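You operate a simulated robot arm through the tools that you are given. There is no shell and no other tool. Be economical: measure what you need, move in short steps, check, and stop when the job is done.

You run a simulated two-armed robot. Do the job below in one go: nothing can be reset, and whatever is moved stays where it is left.

TASK
Take the grey cloth from the steel bench top and lay it out flat on the long table.
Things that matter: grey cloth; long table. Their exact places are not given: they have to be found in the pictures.

The check looks at the end state, three seconds after you hand in, the way a careful person would. Anything else that was tipped, shoved, dropped, spilled or broken makes it a failure. Flat cloth is picked up by pressing the open fingertips on it (5 to 10 N) and closing them slowly along it; thin cloth reads only 2 to 8 mm in the jaws.

THE ROBOT
Two 7-joint arms with two-finger parallel grippers on one trunk, on a base that drives. Base frame: it is fixed to the floor where the robot stands at the start and does not move with it; the origin is under the middle of the robot, x ahead of it, y to its left, z up; the surface under the hand at the start is at about z = 880. Lengths are in mm, angles in rad, forces in N, time in s.
The left shoulder is at the start at [20, 138, 1434], the right one opposite. With the tool pointing down near the work surface each hand reaches from about 100 to 400 mm from the robot's upright axis, wherever it stands, measured 20 degrees to its own side. Places, roughly: long table [400, 1100, 800]. Payload 1.57 kg a hand.
Tool frame (each hand has its own): the origin (TCP) lies between the finger pads and is the grasp point; the fingertips stand 30 mm ahead of it; z points along the fingers, y is the line along which they close. Largest opening 80 mm; finger width 17, thickness 12; the body of the gripper, 40 by 82 mm, starts 80 mm behind the TCP.
Orientation is told as [roll, pitch, yaw] about the base's x, y, z axes, in that order, counted from this pose: with the fingers straight down and closing along the base's y, the tool's x points along the base's -x, its y along +y and its z along -z.

THE INTERFACE
- The arms move only by the tool play_rows. It takes "left_plan", "right_plan" or both (then of equal length, played together; a hand with none holds still); each is a list that holds one entry, the list of rows, each a list of 6 numbers: the shift along the tool's x, y, z in mm, then the turn, a rotation vector about the tool's x, y, z in rad. In form: [[[x, y, z, ax, ay, az], ...]]. A call has 1 to 8 rows; each row shifts and turns the commanded pose from where the row before left it, along the tool's axes as they then stand. "left_jaw" and "right_jaw" are, for a hand that has rows, the opening, from 0 (shut) to 1 (fully open), set as the call begins (left out, the last holds). Rows are played at 5 a second. More than 50 mm and 0.15 rad between two rows, or a gripper value outside its range, and nothing of the call is played. Where a pose cannot be reached the arm comes as near as it can. A force on the tool above 40 N (or 10 N above the force at the start of the call, whichever is more), or a blocked arm, ends the call early, and 0.2 s more pass. Each finger travels about 45 mm/s and halts on what it meets, pressing with about 32 N; the grip force reading is that of the motor and also rises with nothing between the fingers. The clock runs only during rows and for 0.2 s after the last one: add rows that do not move to give the fingers time. The reply holds the time, the measured pose of the TCP, the force on the tool along the base axes, the opening and the grip force, in the units named above and with some noise, with the torque about the TCP (base axes, N m) and any sound that the robot's microphone picked up.
- Cameras (640 x 400 px; columns grow to the right, rows downward): "scene" is now at [160.8, 0.7, 1277.9]; the picture's right is [0.02, -1.00, 0.00], its down [-0.88, -0.01, -0.47] and it looks along [0.47, 0.01, -0.88] (base axes); focal length 283 px, centre (320, 200). "left" rides on the left gripper at [72, 7, -122] in its tool frame; the picture's right is [-0.09, 1.00, 0.00], its down [-0.84, -0.08, -0.54] and it looks along [-0.54, -0.05, 0.84] (tool axes); focal length 238 px, centre (320, 200). "right" rides on the right gripper at [72, -7, -122] in its tool frame; the picture's right is [0.09, 1.00, 0.00], its down [-0.84, 0.08, -0.54] and it looks along [-0.54, 0.05, 0.84] (tool axes); focal length 238 px, centre (320, 200).
- snapshot(camera): a new picture of that camera. No time passes.
- lift_body(by): slides the trunk up (or, below 0, down) by that many mm; the arms and the scene camera ride with it, the base frame stays. It gives what a move gives, with no picture.
- roll_base(legs): drives the robot by 1 to 6 legs, each [ahead, left, turn to the left] in mm, mm and rad, along the robot's own axes; the way and the turn of a leg run together, so that a leg with both is an arc; at most 1500 mm and 3.142 rad a leg. The arms and the cameras ride along, it lands a little off, and it stops where it bumps. It gives what a move gives.
- aim_head(pan, tilt): turns the head with the scene camera to pan (to the left, within 1.047 rad either way) and tilt (down, from -0.506 to 1.204), counted from straight ahead of the robot. It gives what a move gives.
- locate(camera, pixels): for up to 12 pixels [column, row] of the newest picture of that camera ("zoom" is the newest enlarged one), the place [x, y, z] in the base frame of the surface seen there, good to about 2 mm. No time passes.
- close_up(camera, box): a new picture of the part [left, top, right, bottom] of that camera's present view, enlarged. No time passes.
- job_done(): hands the job in; it is judged then, once.

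Work in short steps. Measure before you move; look again where a grasp or a placing could have gone wrong, and mend it. You have 80 turns and 62 pictures in all, those below and enlarged ones among them. Open the grippers and draw the arms clear of the work before you hand the job in, unless the task says otherwise; then end with one line.

The tools are called by a JSON object that holds its "fn" and its "kwargs". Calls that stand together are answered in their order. play_rows: Moves the arms, as the interface text tells. Its arguments: {"type":"object","properties":{"left_plan":{"type":"array","items":{"type":"array","items":{"type":"array","items":{"type":"number"}}}},"left_jaw":{"type":"number"},"right_plan":{"type":"array","items":{"type":"array","items":{"type":"array","items":{"type":"number"}}}},"right_jaw":{"type":"number"}},"required":[]} The other tools are called the same way: lift_body (by) slides the trunk up or down; roll_base (legs) drives the base; aim_head (pan, tilt) turns the head that bears the scene camera; snapshot (camera) takes a picture; locate (camera, pixels) gives the place of the surface under pixels of a picture; close_up (camera, box) takes an enlarged picture of a part of a camera's view; job_done () hands the job in.

At the start:

```text
clock: 0.0
left_ee_pos: [226.1, 85.0, 1049.7]
left_ee_rot: [0.0, 0.0, -0.003]
left_contact_force: [-0.1, 0.0, 0.5]
left_moment: [-0.02, 0.01, -0.01]
left_grip_width: 80.1
left_gripper_force: 0.0
right_ee_pos: [228.2, -77.7, 1056.9]
right_ee_rot: [0.0, 0.001, 0.001]
right_contact_force: [-0.1, -0.3, 0.7]
right_moment: [-0.01, -0.04, 0.0]
right_grip_width: 80.1
right_gripper_force: 0.1
trunk travel left (down, up): [-809.0, 431.0]
robot x, y, heading: [-0.2, -0.7, -0.001]
head pan, tilt: [0.016, 1.082]
```

scene: 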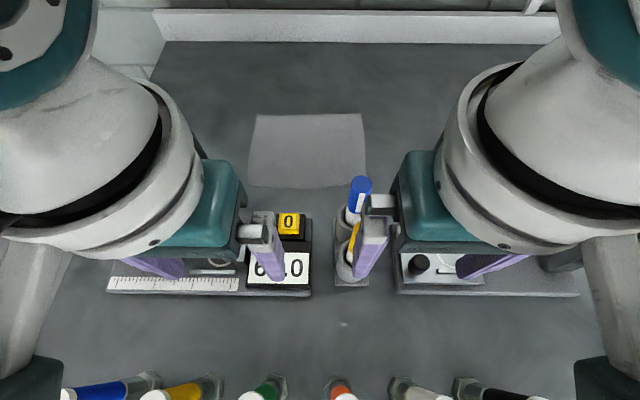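
right: 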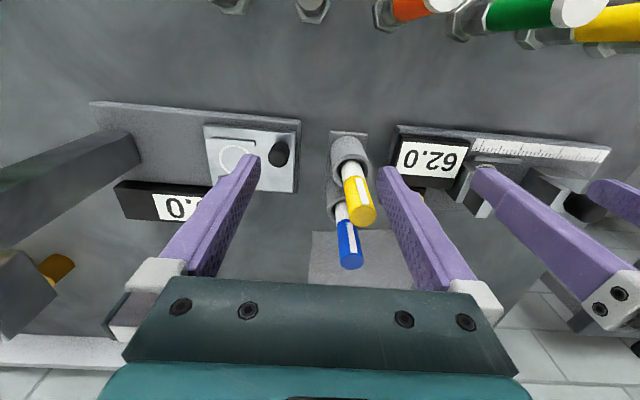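
left: 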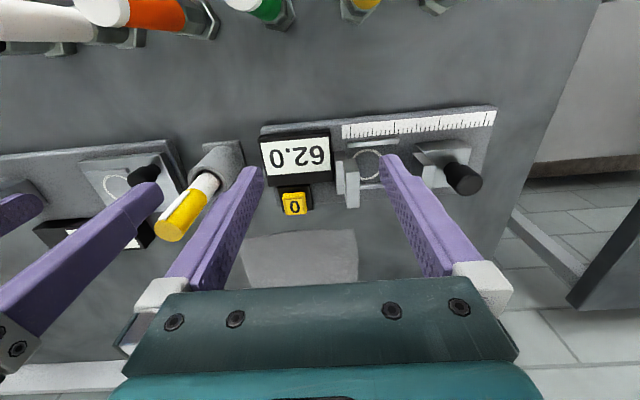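

The scene shows the light-grey cloth at about px (250–365, 113–188), beyond some instruments. I measure its corners and the obstacles around it.

{"fn": "locate", "kwargs": {"camera": "scene", "pixels": [[257, 116], [360, 115], [366, 186], [249, 185], [308, 150], [288, 222], [360, 190], [400, 60], [200, 60], [340, 340], [280, 285], [420, 130]]}}

{"fn": "aim_head", "kwargs": {"pan": 1.0, "tilt": 0.6}}

{"fn": "snapshot", "kwargs": {"camera": "scene"}}

```text
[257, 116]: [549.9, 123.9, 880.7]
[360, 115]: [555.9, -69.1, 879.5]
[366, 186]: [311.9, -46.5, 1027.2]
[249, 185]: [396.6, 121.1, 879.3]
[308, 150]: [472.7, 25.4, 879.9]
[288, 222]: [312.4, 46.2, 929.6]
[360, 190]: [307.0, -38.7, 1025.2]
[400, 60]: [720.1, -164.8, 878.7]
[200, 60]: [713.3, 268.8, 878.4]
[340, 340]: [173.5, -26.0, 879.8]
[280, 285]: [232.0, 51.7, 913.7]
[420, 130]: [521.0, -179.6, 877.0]
```

```text
clock: 1.3
left_ee_pos: [225.9, 85.8, 1051.3]
left_ee_rot: [-0.001, -0.001, 0.001]
left_contact_force: [-0.4, -0.4, 0.4]
left_moment: [-0.04, 0.0, 0.01]
left_grip_width: 80.1
left_gripper_force: 0.1
right_ee_pos: [229.4, -77.9, 1057.3]
right_ee_rot: [0.001, 0.0, 0.0]
right_contact_force: [0.8, -0.8, 1.2]
right_moment: [0.0, 0.0, 0.02]
right_grip_width: 79.8
right_gripper_force: 0.0
trunk travel left (down, up): [-809.0, 431.0]
robot x, y, heading: [-0.5, -0.4, -0.006]
head pan, tilt: [1.0, 0.6]
```

```text
58 pictures are left
```

scene: 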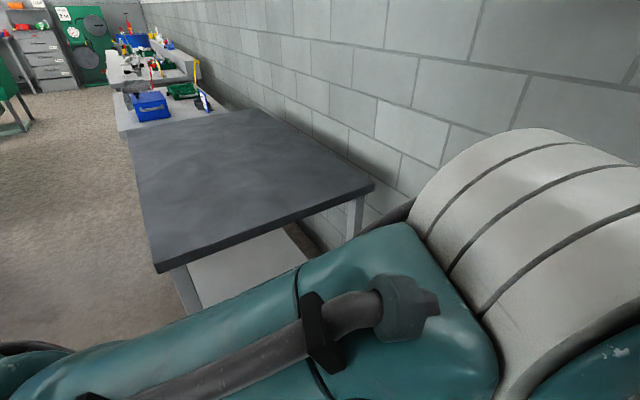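

The long table (dark top, px 130–370, 110–270) looks empty. I measure its corners.

{"fn": "locate", "kwargs": {"camera": "scene", "pixels": [[158, 262], [365, 185], [134, 140], [250, 112], [240, 180], [150, 108], [60, 250], [250, 265], [30, 330], [295, 232]]}}

{"fn": "aim_head", "kwargs": {"pan": 0.0, "tilt": 1.2}}

{"fn": "snapshot", "kwargs": {"camera": "scene"}}

```text
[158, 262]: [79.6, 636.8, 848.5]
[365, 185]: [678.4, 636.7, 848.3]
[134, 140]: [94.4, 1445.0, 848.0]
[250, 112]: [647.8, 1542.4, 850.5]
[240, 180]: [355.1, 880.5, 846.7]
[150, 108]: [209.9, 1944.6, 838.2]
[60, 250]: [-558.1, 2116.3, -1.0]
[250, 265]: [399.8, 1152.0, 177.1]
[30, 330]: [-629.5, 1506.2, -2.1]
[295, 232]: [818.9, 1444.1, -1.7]
```

```text
clock: 2.5
left_ee_pos: [226.1, 85.2, 1051.9]
left_ee_rot: [0.001, 0.002, 0.001]
left_contact_force: [0.1, 0.1, 0.9]
left_moment: [0.01, 0.0, 0.01]
left_grip_width: 80.0
left_gripper_force: 0.0
right_ee_pos: [228.3, -80.1, 1057.2]
right_ee_rot: [0.0, -0.001, 0.0]
right_contact_force: [-0.3, -0.4, -0.8]
right_moment: [0.02, 0.02, 0.0]
right_grip_width: 80.0
right_gripper_force: 0.1
trunk travel left (down, up): [-809.0, 431.0]
robot x, y, heading: [-3.7, 2.9, 0.004]
head pan, tilt: [0.0, 1.201]
```

```text
57 pictures are left
```

scene: 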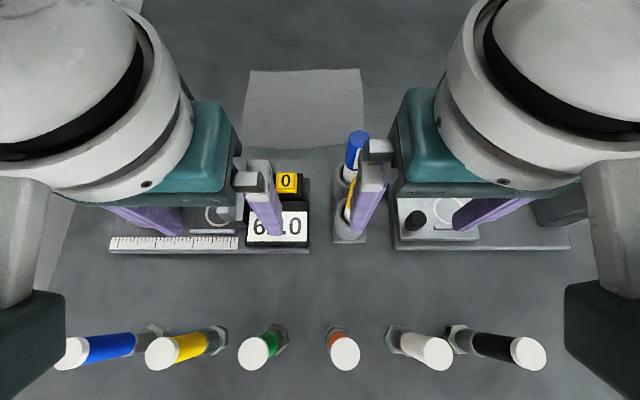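

The cloth near edge is at about x 397, at the limit of reach. I measure the bench's extents and the pens to see how much closer the robot can stand.

{"fn": "locate", "kwargs": {"camera": "scene", "pixels": [[300, 395], [30, 280], [70, 220], [344, 350], [528, 350], [357, 135], [251, 72], [358, 70], [364, 146], [244, 147], [350, 160], [130, 3]]}}

{"fn": "aim_head", "kwargs": {"pan": 0.9, "tilt": 1.2}}

{"fn": "snapshot", "kwargs": {"camera": "scene"}}

```text
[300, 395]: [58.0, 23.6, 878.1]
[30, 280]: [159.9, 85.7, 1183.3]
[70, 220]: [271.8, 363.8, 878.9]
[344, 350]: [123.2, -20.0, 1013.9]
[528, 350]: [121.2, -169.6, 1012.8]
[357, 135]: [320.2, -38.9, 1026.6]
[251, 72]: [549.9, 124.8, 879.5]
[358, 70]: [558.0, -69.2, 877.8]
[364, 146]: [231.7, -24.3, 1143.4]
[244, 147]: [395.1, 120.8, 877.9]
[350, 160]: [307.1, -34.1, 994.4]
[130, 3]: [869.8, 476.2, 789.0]
```

```text
clock: 3.7
left_ee_pos: [225.1, 85.2, 1050.6]
left_ee_rot: [-0.002, -0.001, 0.001]
left_contact_force: [0.1, 0.6, 0.6]
left_moment: [0.04, -0.02, -0.03]
left_grip_width: 79.9
left_gripper_force: 0.1
right_ee_pos: [228.5, -78.2, 1056.8]
right_ee_rot: [-0.001, 0.0, -0.002]
right_contact_force: [-0.3, 0.0, -1.0]
right_moment: [0.0, -0.01, -0.01]
right_grip_width: 80.1
right_gripper_force: 0.0
trunk travel left (down, up): [-809.0, 431.0]
robot x, y, heading: [0.5, -2.0, 0.002]
head pan, tilt: [0.901, 1.201]
```

```text
56 pictures are left
```

scene: 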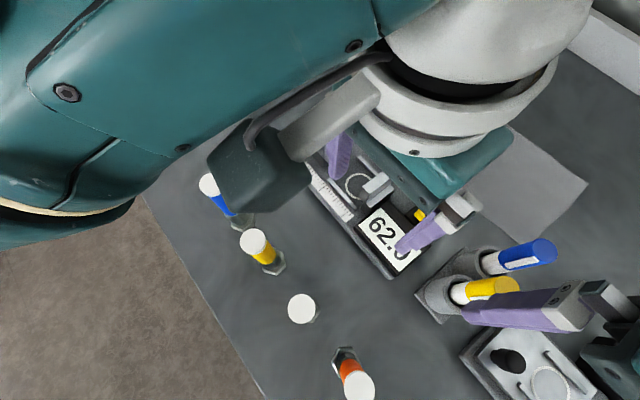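

The front edge of the bench runs from px (145,195) to (262,395). I measure it.

{"fn": "locate", "kwargs": {"camera": "scene", "pixels": [[152, 196], [205, 285], [264, 392], [180, 260], [480, 20], [590, 185], [500, 140], [540, 155]]}}

{"fn": "aim_head", "kwargs": {"pan": 1.0, "tilt": 1.0}}

{"fn": "snapshot", "kwargs": {"camera": "scene"}}

```text
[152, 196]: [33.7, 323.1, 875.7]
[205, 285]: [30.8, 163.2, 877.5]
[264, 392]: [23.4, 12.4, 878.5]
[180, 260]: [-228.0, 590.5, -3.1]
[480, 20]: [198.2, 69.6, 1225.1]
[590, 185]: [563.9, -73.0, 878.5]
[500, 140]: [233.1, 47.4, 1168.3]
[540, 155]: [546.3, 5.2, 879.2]
```

```text
clock: 4.5
left_ee_pos: [224.7, 85.7, 1051.7]
left_ee_rot: [0.001, 0.0, 0.0]
left_contact_force: [0.3, -0.4, -1.1]
left_moment: [0.0, 0.0, 0.0]
left_grip_width: 79.8
left_gripper_force: 0.1
right_ee_pos: [228.6, -78.8, 1057.7]
right_ee_rot: [0.001, 0.001, 0.001]
right_contact_force: [0.0, 0.2, -0.3]
right_moment: [0.02, 0.03, 0.01]
right_grip_width: 80.1
right_gripper_force: 0.1
trunk travel left (down, up): [-809.0, 431.0]
robot x, y, heading: [3.1, -0.5, -0.004]
head pan, tilt: [1.0, 1.0]
```

```text
55 pictures are left
```

scene: 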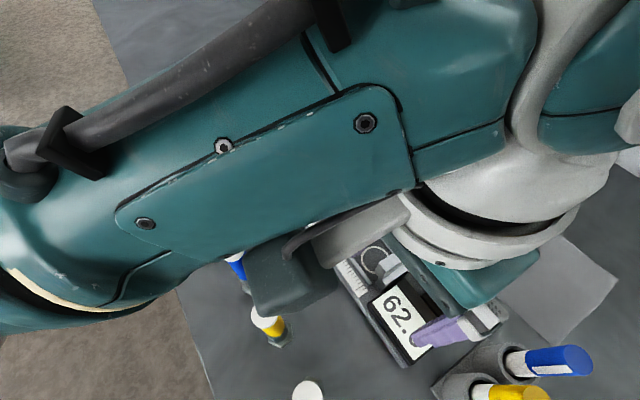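

The bench edge is at x≈28, so driving closer isn't wise. I test the left arm's forward reach, moving at constant height above everything toward the cloth's near-left corner (396, 121).

{"fn": "play_rows", "kwargs": {"left_plan": [[[-46, 4, 0, 0, 0, 0], [-46, 4, 0, 0, 0, 0], [-46, 4, 0, 0, 0, 0], [-46, 4, 0, 0, 0, 0], [0, 0, 0, 0, 0, 0], [0, 0, 0, 0, 0, 0]]], "left_jaw": 0.5}}

{"fn": "aim_head", "kwargs": {"pan": 0.0, "tilt": 1.0}}

{"fn": "snapshot", "kwargs": {"camera": "scene"}}

```text
clock: 5.9
left_ee_pos: [409.7, 102.2, 1051.8]
left_ee_rot: [0.001, -0.001, 0.001]
left_contact_force: [0.3, 0.0, -0.1]
left_moment: [-0.02, 0.02, 0.0]
left_grip_width: 40.0
left_gripper_force: 0.1
right_ee_pos: [228.2, -78.0, 1057.0]
right_ee_rot: [0.0, 0.0, 0.0]
right_contact_force: [-0.4, 0.2, 1.1]
right_moment: [0.02, 0.02, -0.03]
right_grip_width: 80.4
right_gripper_force: 0.1
trunk travel left (down, up): [-809.0, 431.0]
robot x, y, heading: [-0.0, -2.0, -0.001]
head pan, tilt: [1.0, 1.0]
```

```text
clock: 7.1
left_ee_pos: [410.4, 101.5, 1050.4]
left_ee_rot: [-0.001, 0.0, 0.0]
left_contact_force: [0.2, -0.5, 0.3]
left_moment: [-0.01, -0.03, 0.0]
left_grip_width: 39.7
left_gripper_force: 0.0
right_ee_pos: [228.6, -78.8, 1056.7]
right_ee_rot: [-0.001, 0.0, -0.001]
right_contact_force: [0.3, 0.0, 0.6]
right_moment: [0.02, -0.01, 0.01]
right_grip_width: 79.7
right_gripper_force: 0.0
trunk travel left (down, up): [-809.0, 431.0]
robot x, y, heading: [1.3, 0.3, -0.002]
head pan, tilt: [0.0, 1.0]
```

```text
54 pictures are left
```

scene: 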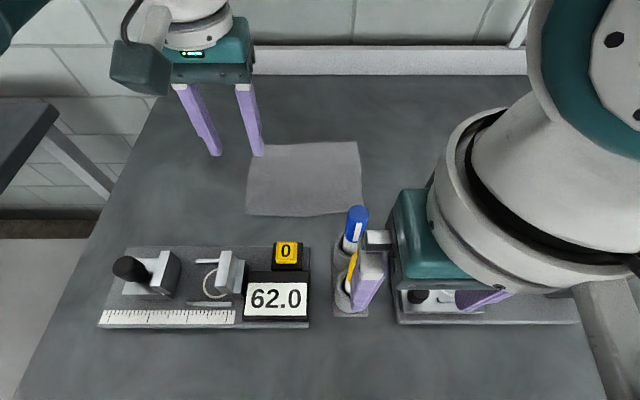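

The arm reached (410, 102) at z 1051 with no trouble. I shift to y≈88 and descend to just above the cloth, then look.

{"fn": "play_rows", "kwargs": {"left_plan": [[[0, -13, 30, 0, 0, 0], [0, 0, 40, 0, 0, 0], [0, 0, 40, 0, 0, 0], [0, 0, 15, 0, 0, 0], [0, 0, 0, 0, 0, 0], [0, 0, 0, 0, 0, 0]]]}}

{"fn": "close_up", "kwargs": {"camera": "scene", "box": [160, 80, 400, 230]}}

{"fn": "snapshot", "kwargs": {"camera": "left"}}

```text
clock: 8.5
left_ee_pos: [381.2, 97.5, 952.4]
left_ee_rot: [0.0, -0.001, 0.0]
left_contact_force: [0.0, -0.8, -0.7]
left_moment: [0.0, 0.0, 0.0]
left_grip_width: 40.1
left_gripper_force: 0.0
left hand out of reach, approached as far as the arm can: row 2, 3, 4
right_ee_pos: [229.3, -79.1, 1056.3]
right_ee_rot: [0.001, 0.001, -0.001]
right_contact_force: [-0.5, -0.3, -0.6]
right_moment: [0.02, 0.02, 0.02]
right_grip_width: 80.1
right_gripper_force: 0.2
trunk travel left (down, up): [-809.0, 431.0]
robot x, y, heading: [1.7, -1.4, 0.001]
head pan, tilt: [0.0, 1.0]
```

```text
2.67 times, centred on (280, 155) of scene
```

zoom: 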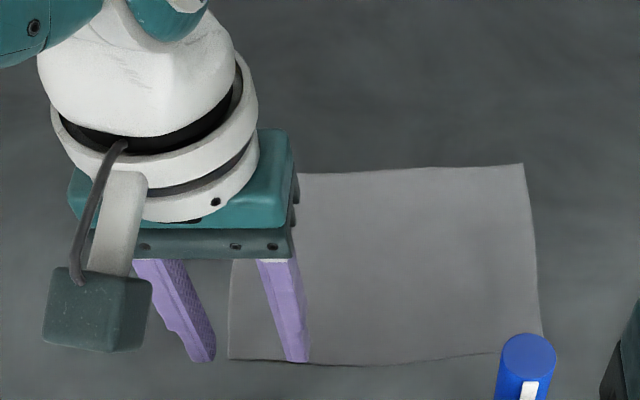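

```text
52 pictures are left
```

left: 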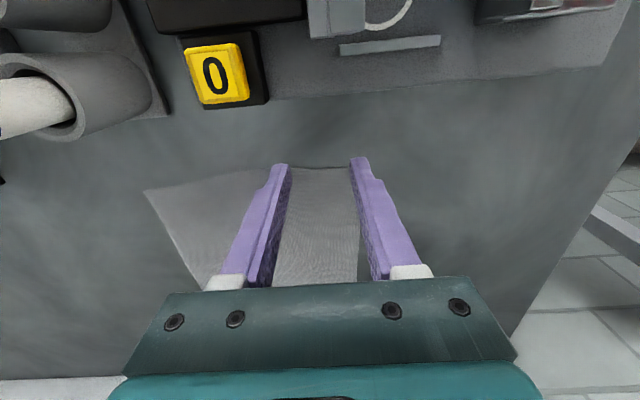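

At this trunk height the low pose is out of reach, while it was fine at z 1050. I raise both hands, then lower the trunk 150 mm.

{"fn": "play_rows", "kwargs": {"left_plan": [[[0, 0, -40, 0, 0, 0], [0, 0, -40, 0, 0, 0], [0, 0, -45, 0, 0, 0], [0, 0, -25, 0, 0, 0], [0, 0, 0, 0, 0, 0], [0, 0, 0, 0, 0, 0]]], "right_plan": [[[0, 0, -45, 0, 0, 0], [0, 0, -45, 0, 0, 0], [0, 0, -45, 0, 0, 0], [0, 0, -45, 0, 0, 0], [0, 0, 0, 0, 0, 0], [0, 0, 0, 0, 0, 0]]]}}

{"fn": "lift_body", "kwargs": {"by": -150}}

```text
clock: 9.9
left_ee_pos: [379.6, 94.6, 1103.9]
left_ee_rot: [0.0, 0.0, 0.001]
left_contact_force: [0.4, -1.0, 0.2]
left_moment: [0.02, 0.0, 0.0]
left_grip_width: 40.0
left_gripper_force: 0.0
right_ee_pos: [229.3, -77.0, 1237.4]
right_ee_rot: [0.0, 0.0, 0.001]
right_contact_force: [-0.5, 0.2, -0.3]
right_moment: [0.01, 0.0, 0.01]
right_grip_width: 79.8
right_gripper_force: 0.1
trunk travel left (down, up): [-809.0, 431.0]
robot x, y, heading: [-2.0, -1.0, -0.003]
head pan, tilt: [0.0, 1.0]
```

```text
clock: 11.7
left_ee_pos: [379.6, 96.1, 953.2]
left_ee_rot: [0.0, 0.0, 0.001]
left_contact_force: [0.8, -0.7, 0.0]
left_moment: [-0.02, 0.0, 0.02]
left_grip_width: 39.8
left_gripper_force: 0.1
right_ee_pos: [229.2, -75.7, 1086.0]
right_ee_rot: [-0.001, -0.001, 0.0]
right_contact_force: [0.3, -1.2, 0.1]
right_moment: [-0.03, -0.01, -0.01]
right_grip_width: 80.2
right_gripper_force: 0.0
trunk travel left (down, up): [-659.0, 581.0]
robot x, y, heading: [0.7, -3.1, -0.001]
head pan, tilt: [0.0, 1.0]
```

The left hand is now at (380, 96, 953). I move to (411, 88) and come down to tips about 8 mm above the cloth.

{"fn": "play_rows", "kwargs": {"left_plan": [[[-31, -8, 0, 0, 0, 0], [0, 0, 25, 0, 0, 0], [0, 0, 10, 0, 0, 0], [0, 0, 0, 0, 0, 0], [0, 0, 0, 0, 0, 0]]]}}

{"fn": "snapshot", "kwargs": {"camera": "scene"}}

```text
clock: 12.9
left_ee_pos: [410.4, 87.6, 917.3]
left_ee_rot: [-0.001, 0.0, 0.0]
left_contact_force: [-0.4, 0.6, 0.2]
left_moment: [-0.02, 0.0, 0.01]
left_grip_width: 39.9
left_gripper_force: 0.1
right_ee_pos: [227.5, -77.6, 1086.1]
right_ee_rot: [0.001, 0.0, 0.0]
right_contact_force: [0.1, -0.8, -0.4]
right_moment: [-0.02, -0.03, 0.02]
right_grip_width: 79.9
right_gripper_force: 0.0
trunk travel left (down, up): [-659.0, 581.0]
robot x, y, heading: [-0.4, 1.9, -0.003]
head pan, tilt: [0.0, 1.0]
```

```text
51 pictures are left
```

scene: 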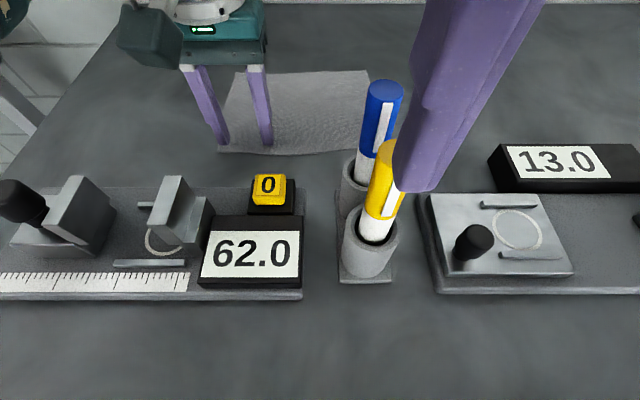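

The fingers straddle the near-left corner, both over the cloth. I press down gently in small steps.

{"fn": "play_rows", "kwargs": {"left_plan": [[[0, 0, 4, 0, 0, 0], [0, 0, 3, 0, 0, 0], [0, 0, 1, 0, 0, 0], [0, 0, 0, 0, 0, 0]]]}}

```text
clock: 13.9
left_ee_pos: [412.9, 85.5, 910.1]
left_ee_rot: [0.0, -0.001, 0.0]
left_contact_force: [-3.7, 0.5, 21.2]
left_moment: [0.16, 0.14, 0.03]
left_grip_width: 40.2
left_gripper_force: 0.1
right_ee_pos: [227.6, -76.6, 1086.1]
right_ee_rot: [0.001, 0.001, -0.001]
right_contact_force: [0.8, 0.0, 0.4]
right_moment: [0.02, -0.01, 0.03]
right_grip_width: 79.9
right_gripper_force: 0.1
trunk travel left (down, up): [-659.0, 581.0]
robot x, y, heading: [-1.5, -0.7, 0.004]
head pan, tilt: [0.0, 1.0]
```

It reads 21 N, which is too much, so I ease up 1.5 mm.

{"fn": "play_rows", "kwargs": {"left_plan": [[[0, 0, -1.5, 0, 0, 0], [0, 0, 0, 0, 0, 0]]]}}

```text
clock: 14.5
left_ee_pos: [411.3, 86.6, 910.9]
left_ee_rot: [0.001, 0.0, 0.0]
left_contact_force: [0.7, 0.3, 6.3]
left_moment: [0.01, -0.01, 0.0]
left_grip_width: 40.0
left_gripper_force: 0.0
right_ee_pos: [228.6, -76.6, 1086.3]
right_ee_rot: [-0.001, -0.001, 0.001]
right_contact_force: [-0.3, -0.3, -0.2]
right_moment: [0.01, -0.02, 0.05]
right_grip_width: 79.9
right_gripper_force: 0.1
trunk travel left (down, up): [-659.0, 581.0]
robot x, y, heading: [4.4, -0.2, 0.0]
head pan, tilt: [0.0, 1.0]
```

6.3 N is good. I close the jaw in stages.

{"fn": "play_rows", "kwargs": {"left_plan": [[[0, 0, 0, 0, 0, 0]]], "left_jaw": 0.38}}

{"fn": "play_rows", "kwargs": {"left_plan": [[[0, 0, 0, 0, 0, 0]]], "left_jaw": 0.26}}

{"fn": "play_rows", "kwargs": {"left_plan": [[[0, 0, 0, 0, 0, 0]]], "left_jaw": 0.14}}

{"fn": "play_rows", "kwargs": {"left_plan": [[[0, 0, 0, 0, 0, 0], [0, 0, 0, 0, 0, 0], [0, 0, 0, 0, 0, 0]]], "left_jaw": 0.0}}

{"fn": "close_up", "kwargs": {"camera": "scene", "box": [140, 20, 420, 195]}}

```text
clock: 14.9
left_ee_pos: [410.0, 85.8, 910.5]
left_ee_rot: [0.0, 0.001, 0.0]
left_contact_force: [1.0, 1.0, 2.4]
left_moment: [0.01, 0.05, -0.01]
left_grip_width: 30.0
left_gripper_force: 0.1
right_ee_pos: [228.2, -76.8, 1087.1]
right_ee_rot: [0.0, 0.0, -0.001]
right_contact_force: [-0.2, -0.2, 0.3]
right_moment: [0.0, 0.0, 0.03]
right_grip_width: 80.0
right_gripper_force: 0.1
trunk travel left (down, up): [-659.0, 581.0]
robot x, y, heading: [-1.6, 0.8, 0.001]
head pan, tilt: [0.0, 1.0]
```

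```text
clock: 15.3
left_ee_pos: [410.8, 86.0, 911.2]
left_ee_rot: [0.001, 0.002, 0.0]
left_contact_force: [-0.4, -0.1, 0.5]
left_moment: [0.01, -0.02, 0.01]
left_grip_width: 20.5
left_gripper_force: 0.1
right_ee_pos: [229.6, -77.8, 1087.0]
right_ee_rot: [-0.001, -0.001, 0.0]
right_contact_force: [-0.1, -0.3, -0.4]
right_moment: [0.0, 0.01, 0.0]
right_grip_width: 79.8
right_gripper_force: 0.0
trunk travel left (down, up): [-659.0, 581.0]
robot x, y, heading: [-2.8, 0.7, 0.009]
head pan, tilt: [0.0, 1.0]
```

```text
clock: 15.7
left_ee_pos: [411.2, 84.8, 911.9]
left_ee_rot: [-0.001, 0.001, -0.001]
left_contact_force: [0.0, 0.4, 0.6]
left_moment: [0.01, -0.03, -0.03]
left_grip_width: 11.3
left_gripper_force: 0.1
right_ee_pos: [229.0, -76.7, 1085.4]
right_ee_rot: [-0.001, 0.0, -0.001]
right_contact_force: [0.6, 0.5, 0.0]
right_moment: [0.03, 0.0, 0.01]
right_grip_width: 80.2
right_gripper_force: 0.0
trunk travel left (down, up): [-659.0, 581.0]
robot x, y, heading: [-2.6, -1.0, 0.002]
head pan, tilt: [0.0, 1.0]
```

```text
clock: 16.5
left_ee_pos: [410.9, 86.1, 911.4]
left_ee_rot: [0.0, 0.0, 0.0]
left_contact_force: [-0.2, -0.2, 0.7]
left_moment: [0.0, -0.02, -0.02]
left_grip_width: 1.9
left_gripper_force: 23.3
right_ee_pos: [229.1, -77.3, 1086.6]
right_ee_rot: [0.0, 0.0, -0.001]
right_contact_force: [0.4, -0.1, 0.5]
right_moment: [0.01, 0.03, -0.01]
right_grip_width: 80.0
right_gripper_force: 0.1
trunk travel left (down, up): [-659.0, 581.0]
robot x, y, heading: [-0.7, -0.4, -0.005]
head pan, tilt: [0.0, 1.0]
```

```text
2.29 times, centred on (280, 108) of scene
```

zoom: 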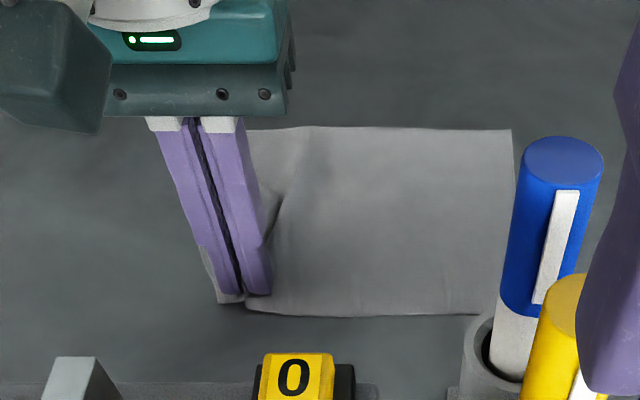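

The jaw reads 1.9 mm and there is a pleat behind the fingers, so it may be gripped. I lift 30 mm to check.

{"fn": "play_rows", "kwargs": {"left_plan": [[[0, 0, -15, 0, 0, 0], [0, 0, -15, 0, 0, 0], [0, 0, 0, 0, 0, 0]]]}}

{"fn": "close_up", "kwargs": {"camera": "scene", "box": [140, 20, 420, 195]}}

```text
clock: 17.3
left_ee_pos: [412.0, 86.7, 941.9]
left_ee_rot: [0.0, 0.0, 0.002]
left_contact_force: [-0.1, -0.6, 0.7]
left_moment: [0.02, 0.03, -0.03]
left_grip_width: 2.0
left_gripper_force: 23.5
right_ee_pos: [228.5, -76.9, 1087.6]
right_ee_rot: [-0.001, 0.0, 0.0]
right_contact_force: [0.0, 0.4, 0.3]
right_moment: [0.02, 0.0, 0.02]
right_grip_width: 79.9
right_gripper_force: 0.1
trunk travel left (down, up): [-659.0, 581.0]
robot x, y, heading: [0.5, 3.1, -0.004]
head pan, tilt: [0.0, 1.0]
```

```text
2.29 times, centred on (280, 108) of scene
```

zoom: 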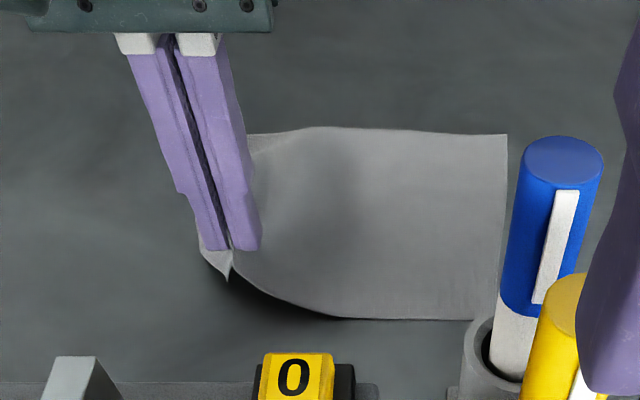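

The pleat is firmly held. Next I set the left hand back low with 10 mm of slack toward the middle. I also raise the right hand and yaw it about 0.9 rad so its camera box clears the pens.

{"fn": "play_rows", "kwargs": {"left_plan": [[[0, -10, 10, 0, 0, 0], [0, 0, 14, 0, 0, 0], [0, 0, 0, 0, 0, 0], [0, 0, 0, 0, 0, 0], [0, 0, 0, 0, 0, 0], [0, 0, 0, 0, 0, 0], [0, 0, 0, 0, 0, 0]]], "right_plan": [[[0, 0, -30, 0, 0, 0], [0, 0, 0, 0, 0, -0.149], [0, 0, 0, 0, 0, -0.149], [0, 0, 0, 0, 0, -0.149], [0, 0, 0, 0, 0, -0.149], [0, 0, 0, 0, 0, -0.149], [0, 0, 0, 0, 0, -0.149]]], "right_jaw": 0.45}}

{"fn": "snapshot", "kwargs": {"camera": "scene"}}

{"fn": "locate", "kwargs": {"camera": "scene", "pixels": [[385, 82], [403, 95], [367, 95], [385, 103], [372, 178], [345, 165], [300, 150], [354, 152], [366, 73], [545, 150]]}}

```text
clock: 18.9
left_ee_pos: [410.8, 76.9, 916.6]
left_ee_rot: [0.0, 0.0, 0.0]
left_contact_force: [-0.3, 0.2, 0.6]
left_moment: [0.02, 0.01, -0.03]
left_grip_width: 2.2
left_gripper_force: 24.3
right_ee_pos: [228.8, -77.7, 1115.3]
right_ee_rot: [0.0, 0.0, 0.898]
right_contact_force: [0.3, 0.1, 0.1]
right_moment: [0.01, -0.01, -0.01]
right_grip_width: 35.8
right_gripper_force: 0.1
trunk travel left (down, up): [-659.0, 581.0]
robot x, y, heading: [-3.3, 0.4, -0.002]
head pan, tilt: [0.0, 1.0]
```

```text
48 pictures are left
```

scene: 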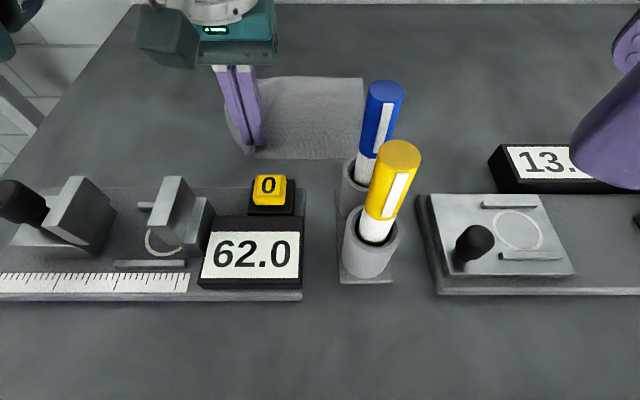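

```text
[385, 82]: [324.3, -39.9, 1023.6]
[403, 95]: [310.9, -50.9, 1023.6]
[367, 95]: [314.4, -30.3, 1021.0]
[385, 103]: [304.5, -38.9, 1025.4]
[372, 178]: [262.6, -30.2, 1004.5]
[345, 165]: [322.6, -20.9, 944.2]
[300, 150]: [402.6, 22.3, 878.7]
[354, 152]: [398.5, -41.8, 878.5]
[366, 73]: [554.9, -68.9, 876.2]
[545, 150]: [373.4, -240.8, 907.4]
```

The pen cap spans x 304–324, y −51 to −30, with its top at 1025. I move the right hand at z 1115 above the near-right corner, to target (421, −47).

{"fn": "play_rows", "kwargs": {"right_plan": [[[-35.9, -32.7, 0, 0, 0, 0], [-35.9, -32.7, 0, 0, 0, 0], [-35.9, -32.7, 0, 0, 0, 0], [-35.9, -32.7, 0, 0, 0, 0], [0, 0, 0, 0, 0, 0], [0, 0, 0, 0, 0, 0]]]}}

{"fn": "snapshot", "kwargs": {"camera": "scene"}}

{"fn": "snapshot", "kwargs": {"camera": "right"}}

```text
clock: 20.3
left_ee_pos: [410.7, 77.9, 917.5]
left_ee_rot: [0.001, 0.0, 0.001]
left_contact_force: [0.4, 0.3, -0.6]
left_moment: [0.01, -0.04, 0.01]
left_grip_width: 2.2
left_gripper_force: 23.6
right_ee_pos: [420.1, -47.5, 1115.4]
right_ee_rot: [-0.002, 0.0, 0.896]
right_contact_force: [-0.4, 0.5, 0.0]
right_moment: [-0.03, 0.03, 0.01]
right_grip_width: 35.7
right_gripper_force: 0.1
trunk travel left (down, up): [-659.0, 581.0]
robot x, y, heading: [2.6, -0.9, -0.002]
head pan, tilt: [0.0, 1.0]
```

```text
47 pictures are left
```

scene: 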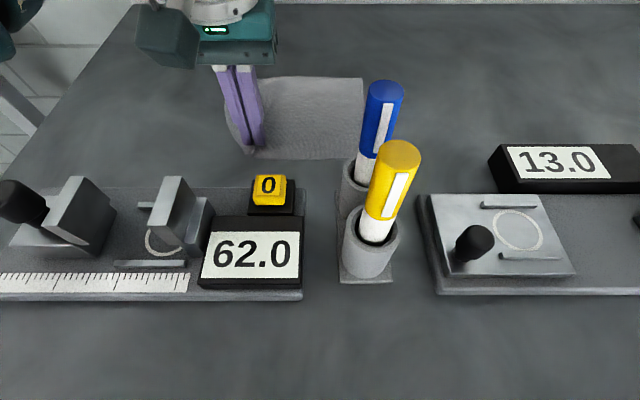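

```text
46 pictures are left
```

right: 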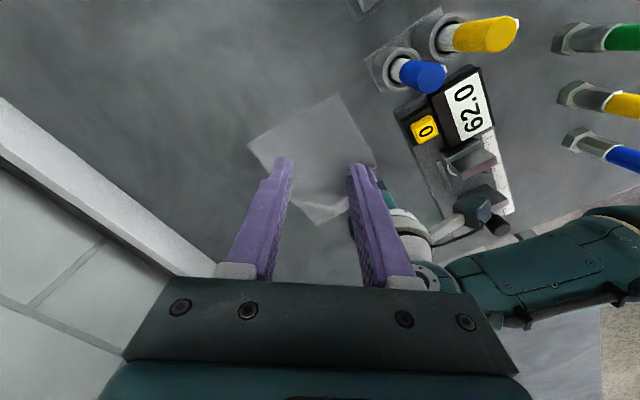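

The right camera sees the corner at px (336,97). I measure it and nearby edge points.

{"fn": "locate", "kwargs": {"camera": "right", "pixels": [[336, 98], [355, 128], [370, 155], [300, 118], [260, 140], [430, 75], [320, 160]]}}

```text
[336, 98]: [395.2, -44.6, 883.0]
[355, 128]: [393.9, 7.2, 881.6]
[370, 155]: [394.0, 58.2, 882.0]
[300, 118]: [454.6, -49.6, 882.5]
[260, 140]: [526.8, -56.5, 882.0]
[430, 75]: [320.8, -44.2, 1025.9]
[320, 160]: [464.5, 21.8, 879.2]
```

The corner has shifted to (394, −44), so I aim for (415, −29) with a smaller opening and descend to z≈925.

{"fn": "play_rows", "kwargs": {"right_plan": [[[-11.4, 15.4, 40, 0, 0, 0], [0, 0, 40, 0, 0, 0], [0, 0, 40, 0, 0, 0], [0, 0, 40, 0, 0, 0], [0, 0, 30, 0, 0, 0], [0, 0, 0, 0, 0, 0], [0, 0, 0, 0, 0, 0]]], "right_jaw": 0.35}}

{"fn": "snapshot", "kwargs": {"camera": "right"}}

{"fn": "snapshot", "kwargs": {"camera": "scene"}}

```text
clock: 21.9
left_ee_pos: [411.4, 78.3, 917.3]
left_ee_rot: [0.0, 0.0, 0.0]
left_contact_force: [0.0, -0.5, 0.8]
left_moment: [0.04, -0.03, 0.01]
left_grip_width: 2.1
left_gripper_force: 23.8
right_ee_pos: [414.5, -27.0, 927.2]
right_ee_rot: [0.0, 0.0, 0.895]
right_contact_force: [0.2, -0.4, -0.3]
right_moment: [0.01, 0.02, 0.0]
right_grip_width: 27.9
right_gripper_force: 0.2
trunk travel left (down, up): [-659.0, 581.0]
robot x, y, heading: [-1.1, 0.2, 0.006]
head pan, tilt: [0.0, 1.0]
```

```text
45 pictures are left
```

right: 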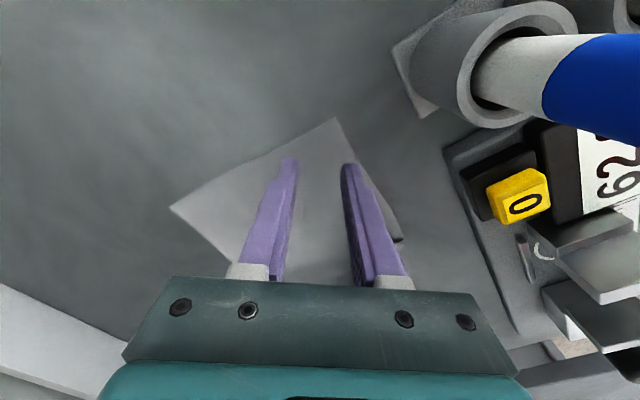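

```text
44 pictures are left
```

scene: 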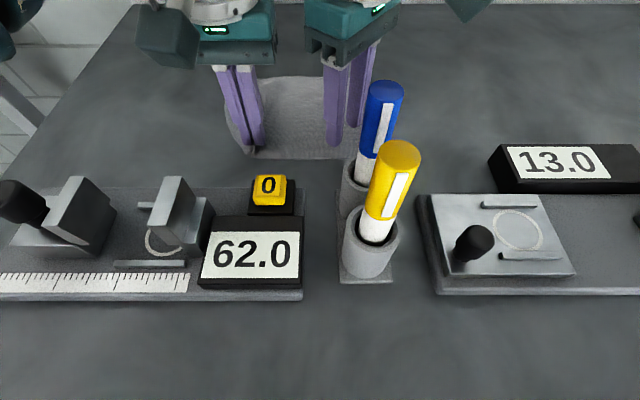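

Both fingertips are inside the corner, clear of the pens. I descend to contact.

{"fn": "play_rows", "kwargs": {"right_plan": [[[0, 0, 8, 0, 0, 0], [0, 0, 6, 0, 0, 0], [0, 0, 1.8, 0, 0, 0], [0, 0, 0, 0, 0, 0]]]}}

```text
clock: 22.9
left_ee_pos: [410.2, 78.7, 916.7]
left_ee_rot: [0.0, -0.001, -0.001]
left_contact_force: [-0.6, 0.3, 0.4]
left_moment: [0.01, -0.02, 0.0]
left_grip_width: 2.1
left_gripper_force: 23.6
right_ee_pos: [415.4, -28.4, 912.1]
right_ee_rot: [0.0, 0.0, 0.894]
right_contact_force: [0.6, -0.9, 0.6]
right_moment: [0.0, 0.02, -0.02]
right_grip_width: 27.9
right_gripper_force: 0.2
trunk travel left (down, up): [-659.0, 581.0]
robot x, y, heading: [-0.7, 2.1, -0.002]
head pan, tilt: [0.0, 1.0]
```

No contact yet, so I go down 1.3 mm more.

{"fn": "play_rows", "kwargs": {"right_plan": [[[0, 0, 1.3, 0, 0, 0], [0, 0, 0, 0, 0, 0]]]}}

```text
clock: 23.5
left_ee_pos: [411.5, 78.0, 917.4]
left_ee_rot: [0.0, 0.001, 0.0]
left_contact_force: [0.8, -0.5, -0.5]
left_moment: [0.0, 0.04, 0.02]
left_grip_width: 1.9
left_gripper_force: 24.0
right_ee_pos: [416.1, -28.0, 911.6]
right_ee_rot: [0.0, -0.002, 0.896]
right_contact_force: [-1.4, -0.4, 9.5]
right_moment: [0.01, 0.12, 0.0]
right_grip_width: 28.0
right_gripper_force: 0.2
trunk travel left (down, up): [-659.0, 581.0]
robot x, y, heading: [1.4, -1.6, -0.0]
head pan, tilt: [0.0, 1.0]
```

9.5 N is good. I close in stages and then lift slightly.

{"fn": "play_rows", "kwargs": {"right_plan": [[[0, 0, 0, 0, 0, 0]]], "right_jaw": 0.24}}

{"fn": "play_rows", "kwargs": {"right_plan": [[[0, 0, 0.3, 0, 0, 0]]], "right_jaw": 0.13}}

{"fn": "play_rows", "kwargs": {"right_plan": [[[0, 0, 0, 0, 0, 0], [0, 0, 0, 0, 0, 0], [0, 0, 0, 0, 0, 0]]], "right_jaw": 0.0}}

{"fn": "play_rows", "kwargs": {"left_plan": [[[0, 0, -10, 0, 0, 0], [0, 0, -15, 0, 0, 0], [0, 0, 0, 0, 0, 0]]], "right_plan": [[[0, 0, -15, 0, 0, 0], [0, 0, -15, 0, 0, 0], [0, 0, 0, 0, 0, 0]]]}}

{"fn": "snapshot", "kwargs": {"camera": "right"}}

{"fn": "close_up", "kwargs": {"camera": "scene", "box": [160, 20, 440, 195]}}

```text
clock: 23.9
left_ee_pos: [410.4, 77.7, 917.1]
left_ee_rot: [0.001, -0.003, 0.0]
left_contact_force: [0.0, 0.5, -0.2]
left_moment: [0.01, 0.02, -0.02]
left_grip_width: 1.6
left_gripper_force: 23.3
right_ee_pos: [416.3, -28.3, 911.6]
right_ee_rot: [-0.002, -0.002, 0.896]
right_contact_force: [0.6, -0.1, 10.3]
right_moment: [0.05, 0.05, -0.03]
right_grip_width: 18.3
right_gripper_force: 0.0
trunk travel left (down, up): [-659.0, 581.0]
robot x, y, heading: [-3.9, -1.9, 0.006]
head pan, tilt: [0.0, 1.0]
```

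```text
clock: 24.3
left_ee_pos: [411.6, 77.1, 917.1]
left_ee_rot: [0.0, -0.001, 0.0]
left_contact_force: [-0.5, -0.9, 0.3]
left_moment: [-0.03, -0.04, -0.01]
left_grip_width: 2.0
left_gripper_force: 23.5
right_ee_pos: [416.9, -27.9, 911.6]
right_ee_rot: [-0.004, -0.002, 0.895]
right_contact_force: [-0.1, -0.3, 16.0]
right_moment: [0.0, 0.08, -0.04]
right_grip_width: 9.1
right_gripper_force: 0.0
trunk travel left (down, up): [-659.0, 581.0]
robot x, y, heading: [-0.1, -0.6, -0.001]
head pan, tilt: [0.0, 1.0]
```

```text
clock: 25.1
left_ee_pos: [411.7, 77.7, 917.8]
left_ee_rot: [-0.001, -0.002, 0.001]
left_contact_force: [-0.1, 0.5, -0.2]
left_moment: [-0.02, 0.02, 0.01]
left_grip_width: 1.9
left_gripper_force: 23.4
right_ee_pos: [417.1, -27.7, 910.3]
right_ee_rot: [-0.003, -0.001, 0.895]
right_contact_force: [-0.9, 0.3, 21.2]
right_moment: [0.0, 0.11, -0.03]
right_grip_width: 1.8
right_gripper_force: 24.3
trunk travel left (down, up): [-659.0, 581.0]
robot x, y, heading: [-2.8, 0.5, 0.002]
head pan, tilt: [0.0, 1.0]
```

```text
clock: 25.9
left_ee_pos: [411.7, 77.5, 942.8]
left_ee_rot: [0.0, 0.0, 0.001]
left_contact_force: [-1.1, 0.1, -0.4]
left_moment: [0.01, 0.01, 0.01]
left_grip_width: 1.8
left_gripper_force: 24.2
right_ee_pos: [414.5, -28.7, 939.4]
right_ee_rot: [-0.001, -0.001, 0.894]
right_contact_force: [0.1, 0.5, -0.1]
right_moment: [-0.01, -0.01, -0.02]
right_grip_width: 2.0
right_gripper_force: 23.2
trunk travel left (down, up): [-659.0, 581.0]
robot x, y, heading: [2.5, 0.4, 0.002]
head pan, tilt: [0.0, 1.0]
```

```text
43 pictures are left
```

right: 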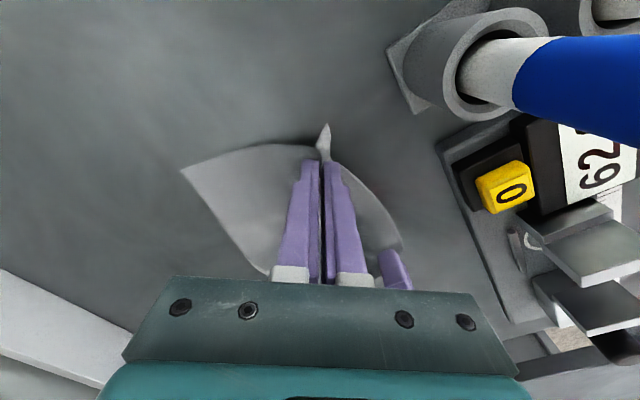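

```text
2.29 times, centred on (300, 108) of scene
```

zoom: 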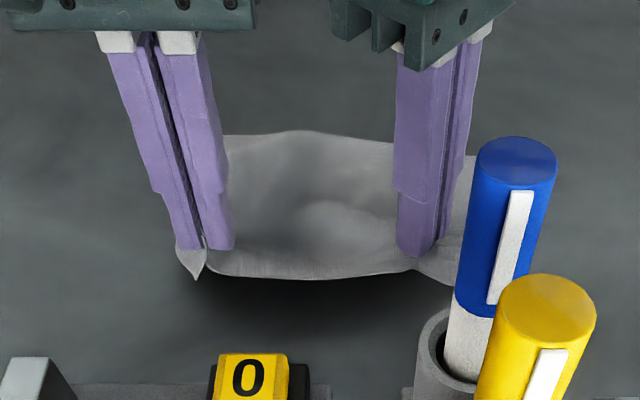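

Both corners are held. I lift everything with the trunk by 330 mm, so the cloth hangs clear of the pens, and check.

{"fn": "lift_body", "kwargs": {"by": 330}}

{"fn": "snapshot", "kwargs": {"camera": "scene"}}

```text
clock: 29.1
left_ee_pos: [410.8, 76.3, 1273.0]
left_ee_rot: [0.0, 0.001, 0.001]
left_contact_force: [-1.3, -0.7, -0.6]
left_moment: [-0.06, 0.04, -0.03]
left_grip_width: 2.1
left_gripper_force: 23.7
right_ee_pos: [415.6, -27.2, 1270.2]
right_ee_rot: [0.0, 0.0, 0.896]
right_contact_force: [0.3, 0.5, -0.4]
right_moment: [0.01, 0.02, 0.0]
right_grip_width: 1.7
right_gripper_force: 23.4
trunk travel left (down, up): [-989.0, 251.0]
robot x, y, heading: [-1.8, 0.7, -0.003]
head pan, tilt: [0.0, 1.0]
```

```text
41 pictures are left
```

scene: 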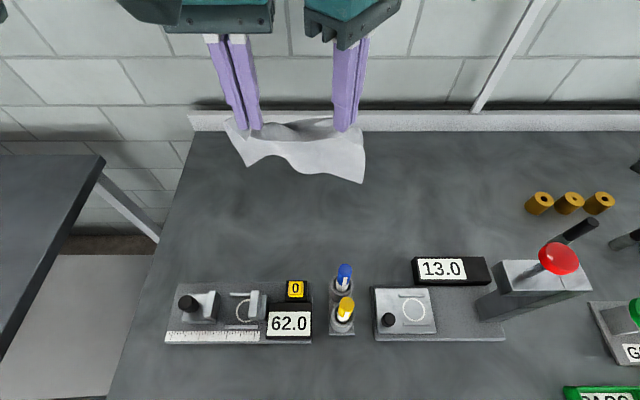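

The cloth hangs cleanly from both hands. I back off a little, drive left along the table front, then look before closing in.

{"fn": "roll_base", "kwargs": {"legs": [[-250, 0, 0]]}}

{"fn": "aim_head", "kwargs": {"pan": 0.9, "tilt": 0.7}}

{"fn": "snapshot", "kwargs": {"camera": "scene"}}

```text
clock: 30.9
left_ee_pos: [163.4, 76.8, 1272.4]
left_ee_rot: [0.002, 0.0, -0.001]
left_contact_force: [0.1, 0.1, -0.2]
left_moment: [0.02, -0.04, 0.02]
left_grip_width: 2.2
left_gripper_force: 24.0
right_ee_pos: [167.9, -27.8, 1269.6]
right_ee_rot: [0.002, 0.0, 0.896]
right_contact_force: [0.0, -1.2, 0.1]
right_moment: [0.0, 0.0, 0.01]
right_grip_width: 1.5
right_gripper_force: 23.7
trunk travel left (down, up): [-989.0, 251.0]
robot x, y, heading: [-247.7, -5.3, 0.001]
head pan, tilt: [0.0, 1.0]
```

```text
clock: 32.1
left_ee_pos: [163.0, 77.5, 1270.7]
left_ee_rot: [0.001, 0.001, -0.001]
left_contact_force: [-0.1, 0.0, 0.1]
left_moment: [0.01, -0.04, 0.0]
left_grip_width: 2.1
left_gripper_force: 23.3
right_ee_pos: [167.0, -28.4, 1268.9]
right_ee_rot: [0.001, 0.0, 0.895]
right_contact_force: [0.4, -0.4, 0.1]
right_moment: [-0.01, -0.02, -0.03]
right_grip_width: 1.5
right_gripper_force: 23.4
trunk travel left (down, up): [-989.0, 251.0]
robot x, y, heading: [-246.0, -3.3, 0.001]
head pan, tilt: [0.901, 0.7]
```

```text
40 pictures are left
```

scene: 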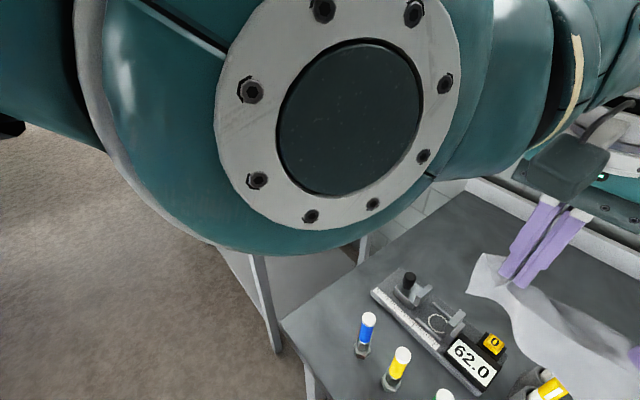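

The way to the left is clear floor. I drive left 1050 mm, then look.

{"fn": "roll_base", "kwargs": {"legs": [[0, 1050, 0]]}}

{"fn": "aim_head", "kwargs": {"pan": 0.0, "tilt": 0.9}}

{"fn": "snapshot", "kwargs": {"camera": "scene"}}

```text
clock: 37.6
left_ee_pos: [157.5, 1135.4, 1272.4]
left_ee_rot: [0.0, -0.001, 0.007]
left_contact_force: [-0.2, -0.1, -0.4]
left_moment: [-0.01, -0.02, -0.03]
left_grip_width: 2.0
left_gripper_force: 24.0
right_ee_pos: [164.4, 1029.8, 1269.4]
right_ee_rot: [0.0, 0.001, 0.903]
right_contact_force: [0.0, -0.1, -0.3]
right_moment: [0.01, -0.04, 0.0]
right_grip_width: 1.8
right_gripper_force: 23.8
trunk travel left (down, up): [-989.0, 251.0]
robot x, y, heading: [-250.0, 1057.4, 0.009]
head pan, tilt: [0.901, 0.7]
```

```text
clock: 38.8
left_ee_pos: [157.5, 1134.6, 1271.5]
left_ee_rot: [0.001, 0.0, 0.004]
left_contact_force: [-0.1, 0.2, -0.7]
left_moment: [-0.01, 0.01, -0.02]
left_grip_width: 2.0
left_gripper_force: 23.3
right_ee_pos: [163.9, 1029.7, 1268.9]
right_ee_rot: [0.001, 0.0, 0.902]
right_contact_force: [-0.6, 0.1, 0.4]
right_moment: [-0.04, 0.0, 0.0]
right_grip_width: 1.8
right_gripper_force: 23.4
trunk travel left (down, up): [-989.0, 251.0]
robot x, y, heading: [-255.1, 1057.6, 0.007]
head pan, tilt: [0.0, 0.901]
```

```text
39 pictures are left
```

scene: 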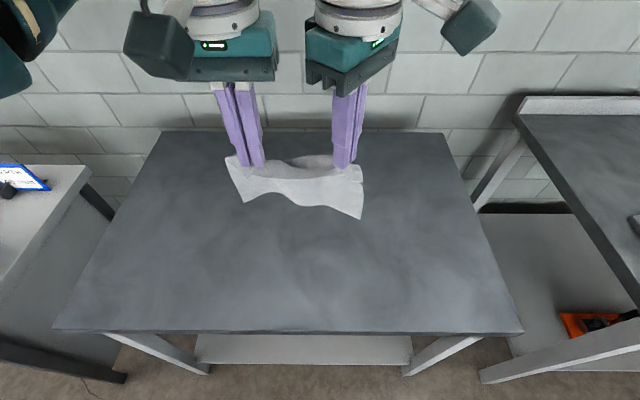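

The table is clear below. I measure its edges and the hanging cloth.

{"fn": "locate", "kwargs": {"camera": "scene", "pixels": [[62, 325], [300, 329], [515, 328], [168, 136], [440, 136], [247, 200], [362, 216], [300, 200], [228, 158], [362, 168], [300, 163]]}}

```text
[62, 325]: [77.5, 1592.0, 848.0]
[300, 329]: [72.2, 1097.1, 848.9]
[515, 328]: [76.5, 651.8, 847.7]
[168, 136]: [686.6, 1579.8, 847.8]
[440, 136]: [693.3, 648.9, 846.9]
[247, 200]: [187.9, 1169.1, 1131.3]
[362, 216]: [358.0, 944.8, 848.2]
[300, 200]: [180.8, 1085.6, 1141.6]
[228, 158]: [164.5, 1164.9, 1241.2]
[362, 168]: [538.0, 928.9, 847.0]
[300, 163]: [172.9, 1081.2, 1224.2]
```

The front edge is at x≈73. I drive 280 ahead, keeping about 45 mm clearance like at the bench, and lower the trunk by 230.

{"fn": "roll_base", "kwargs": {"legs": [[280, 0, 0]]}}

{"fn": "lift_body", "kwargs": {"by": -230}}

{"fn": "snapshot", "kwargs": {"camera": "scene"}}

```text
clock: 40.7
left_ee_pos: [432.6, 1137.2, 1272.4]
left_ee_rot: [0.001, 0.0, 0.008]
left_contact_force: [0.4, 0.1, 1.0]
left_moment: [-0.02, 0.02, -0.01]
left_grip_width: 1.5
left_gripper_force: 23.3
right_ee_pos: [439.2, 1032.6, 1268.8]
right_ee_rot: [-0.001, 0.0, 0.905]
right_contact_force: [-0.5, 0.9, -0.4]
right_moment: [-0.01, -0.03, 0.01]
right_grip_width: 1.8
right_gripper_force: 23.7
trunk travel left (down, up): [-989.0, 251.0]
robot x, y, heading: [25.5, 1057.4, 0.008]
head pan, tilt: [0.0, 0.901]
```

```text
clock: 43.1
left_ee_pos: [433.7, 1137.8, 1042.0]
left_ee_rot: [0.001, 0.0, 0.009]
left_contact_force: [0.1, -0.2, -0.5]
left_moment: [-0.01, 0.01, 0.0]
left_grip_width: 2.0
left_gripper_force: 23.5
right_ee_pos: [439.1, 1031.6, 1039.3]
right_ee_rot: [0.0, 0.0, 0.904]
right_contact_force: [1.2, -0.1, -0.2]
right_moment: [0.01, -0.01, 0.03]
right_grip_width: 1.8
right_gripper_force: 23.1
trunk travel left (down, up): [-759.0, 481.0]
robot x, y, heading: [20.0, 1055.8, 0.012]
head pan, tilt: [0.0, 0.901]
```

```text
38 pictures are left
```

scene: 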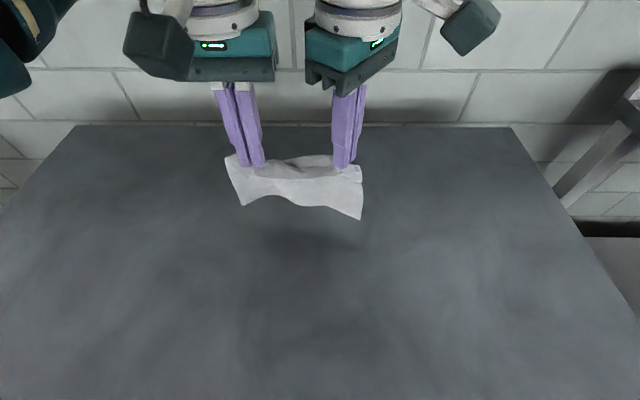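

The bottom hem hovers just over the table. I spread the hands a little to take out the sag between them.

{"fn": "play_rows", "kwargs": {"left_plan": [[[0, 3, 0, 0, 0, 0], [0, 3, 0, 0, 0, 0], [0, 2, 0, 0, 0, 0], [0, 0, 0, 0, 0, 0]]], "right_plan": [[[2.35, -1.86, 0, 0, 0, 0], [2.35, -1.86, 0, 0, 0, 0], [1.57, -1.24, 0, 0, 0, 0], [0, 0, 0, 0, 0, 0]]]}}

{"fn": "close_up", "kwargs": {"camera": "scene", "box": [180, 90, 420, 240]}}

```text
clock: 44.1
left_ee_pos: [432.9, 1144.4, 1041.9]
left_ee_rot: [0.0, 0.0, 0.007]
left_contact_force: [0.3, -9.4, -0.3]
left_moment: [-0.33, -0.04, -0.01]
left_grip_width: 2.1
left_gripper_force: 24.1
right_ee_pos: [439.2, 1025.1, 1039.9]
right_ee_rot: [0.001, 0.0, 0.903]
right_contact_force: [-0.9, 10.5, 0.5]
right_moment: [0.29, 0.01, 0.02]
right_grip_width: 2.1
right_gripper_force: 23.1
trunk travel left (down, up): [-759.0, 481.0]
robot x, y, heading: [23.6, 1055.9, 0.006]
head pan, tilt: [0.0, 0.901]
```

```text
2.67 times, centred on (300, 165) of scene
```

zoom: 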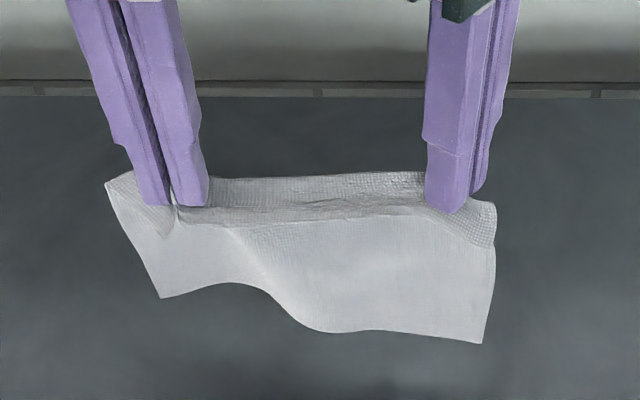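

The edge is taut now (10 N). A strip of hem beyond the pinches seems to stand up, so I look with the left camera.

{"fn": "snapshot", "kwargs": {"camera": "left"}}

{"fn": "locate", "kwargs": {"camera": "zoom", "pixels": [[300, 185], [300, 205], [300, 217], [300, 245], [300, 300], [115, 185], [165, 290], [480, 335], [490, 210], [320, 325]]}}

```text
36 pictures are left
```

left: 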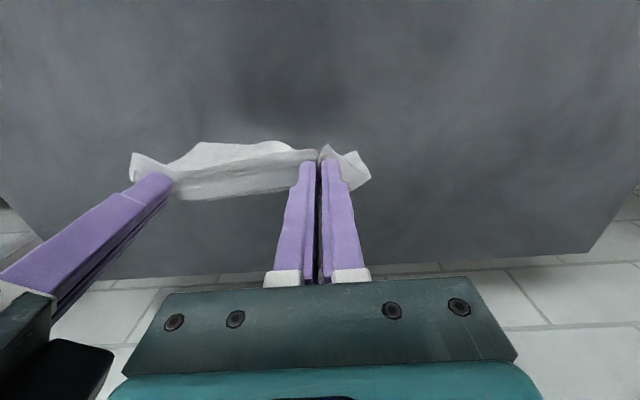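

```text
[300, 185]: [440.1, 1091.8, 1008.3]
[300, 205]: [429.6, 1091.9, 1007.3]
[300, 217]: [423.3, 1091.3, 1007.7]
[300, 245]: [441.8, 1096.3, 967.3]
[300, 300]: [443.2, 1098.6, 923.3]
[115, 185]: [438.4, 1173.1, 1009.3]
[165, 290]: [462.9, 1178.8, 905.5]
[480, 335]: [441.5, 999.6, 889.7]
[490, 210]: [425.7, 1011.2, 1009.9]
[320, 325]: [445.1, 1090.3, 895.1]
```

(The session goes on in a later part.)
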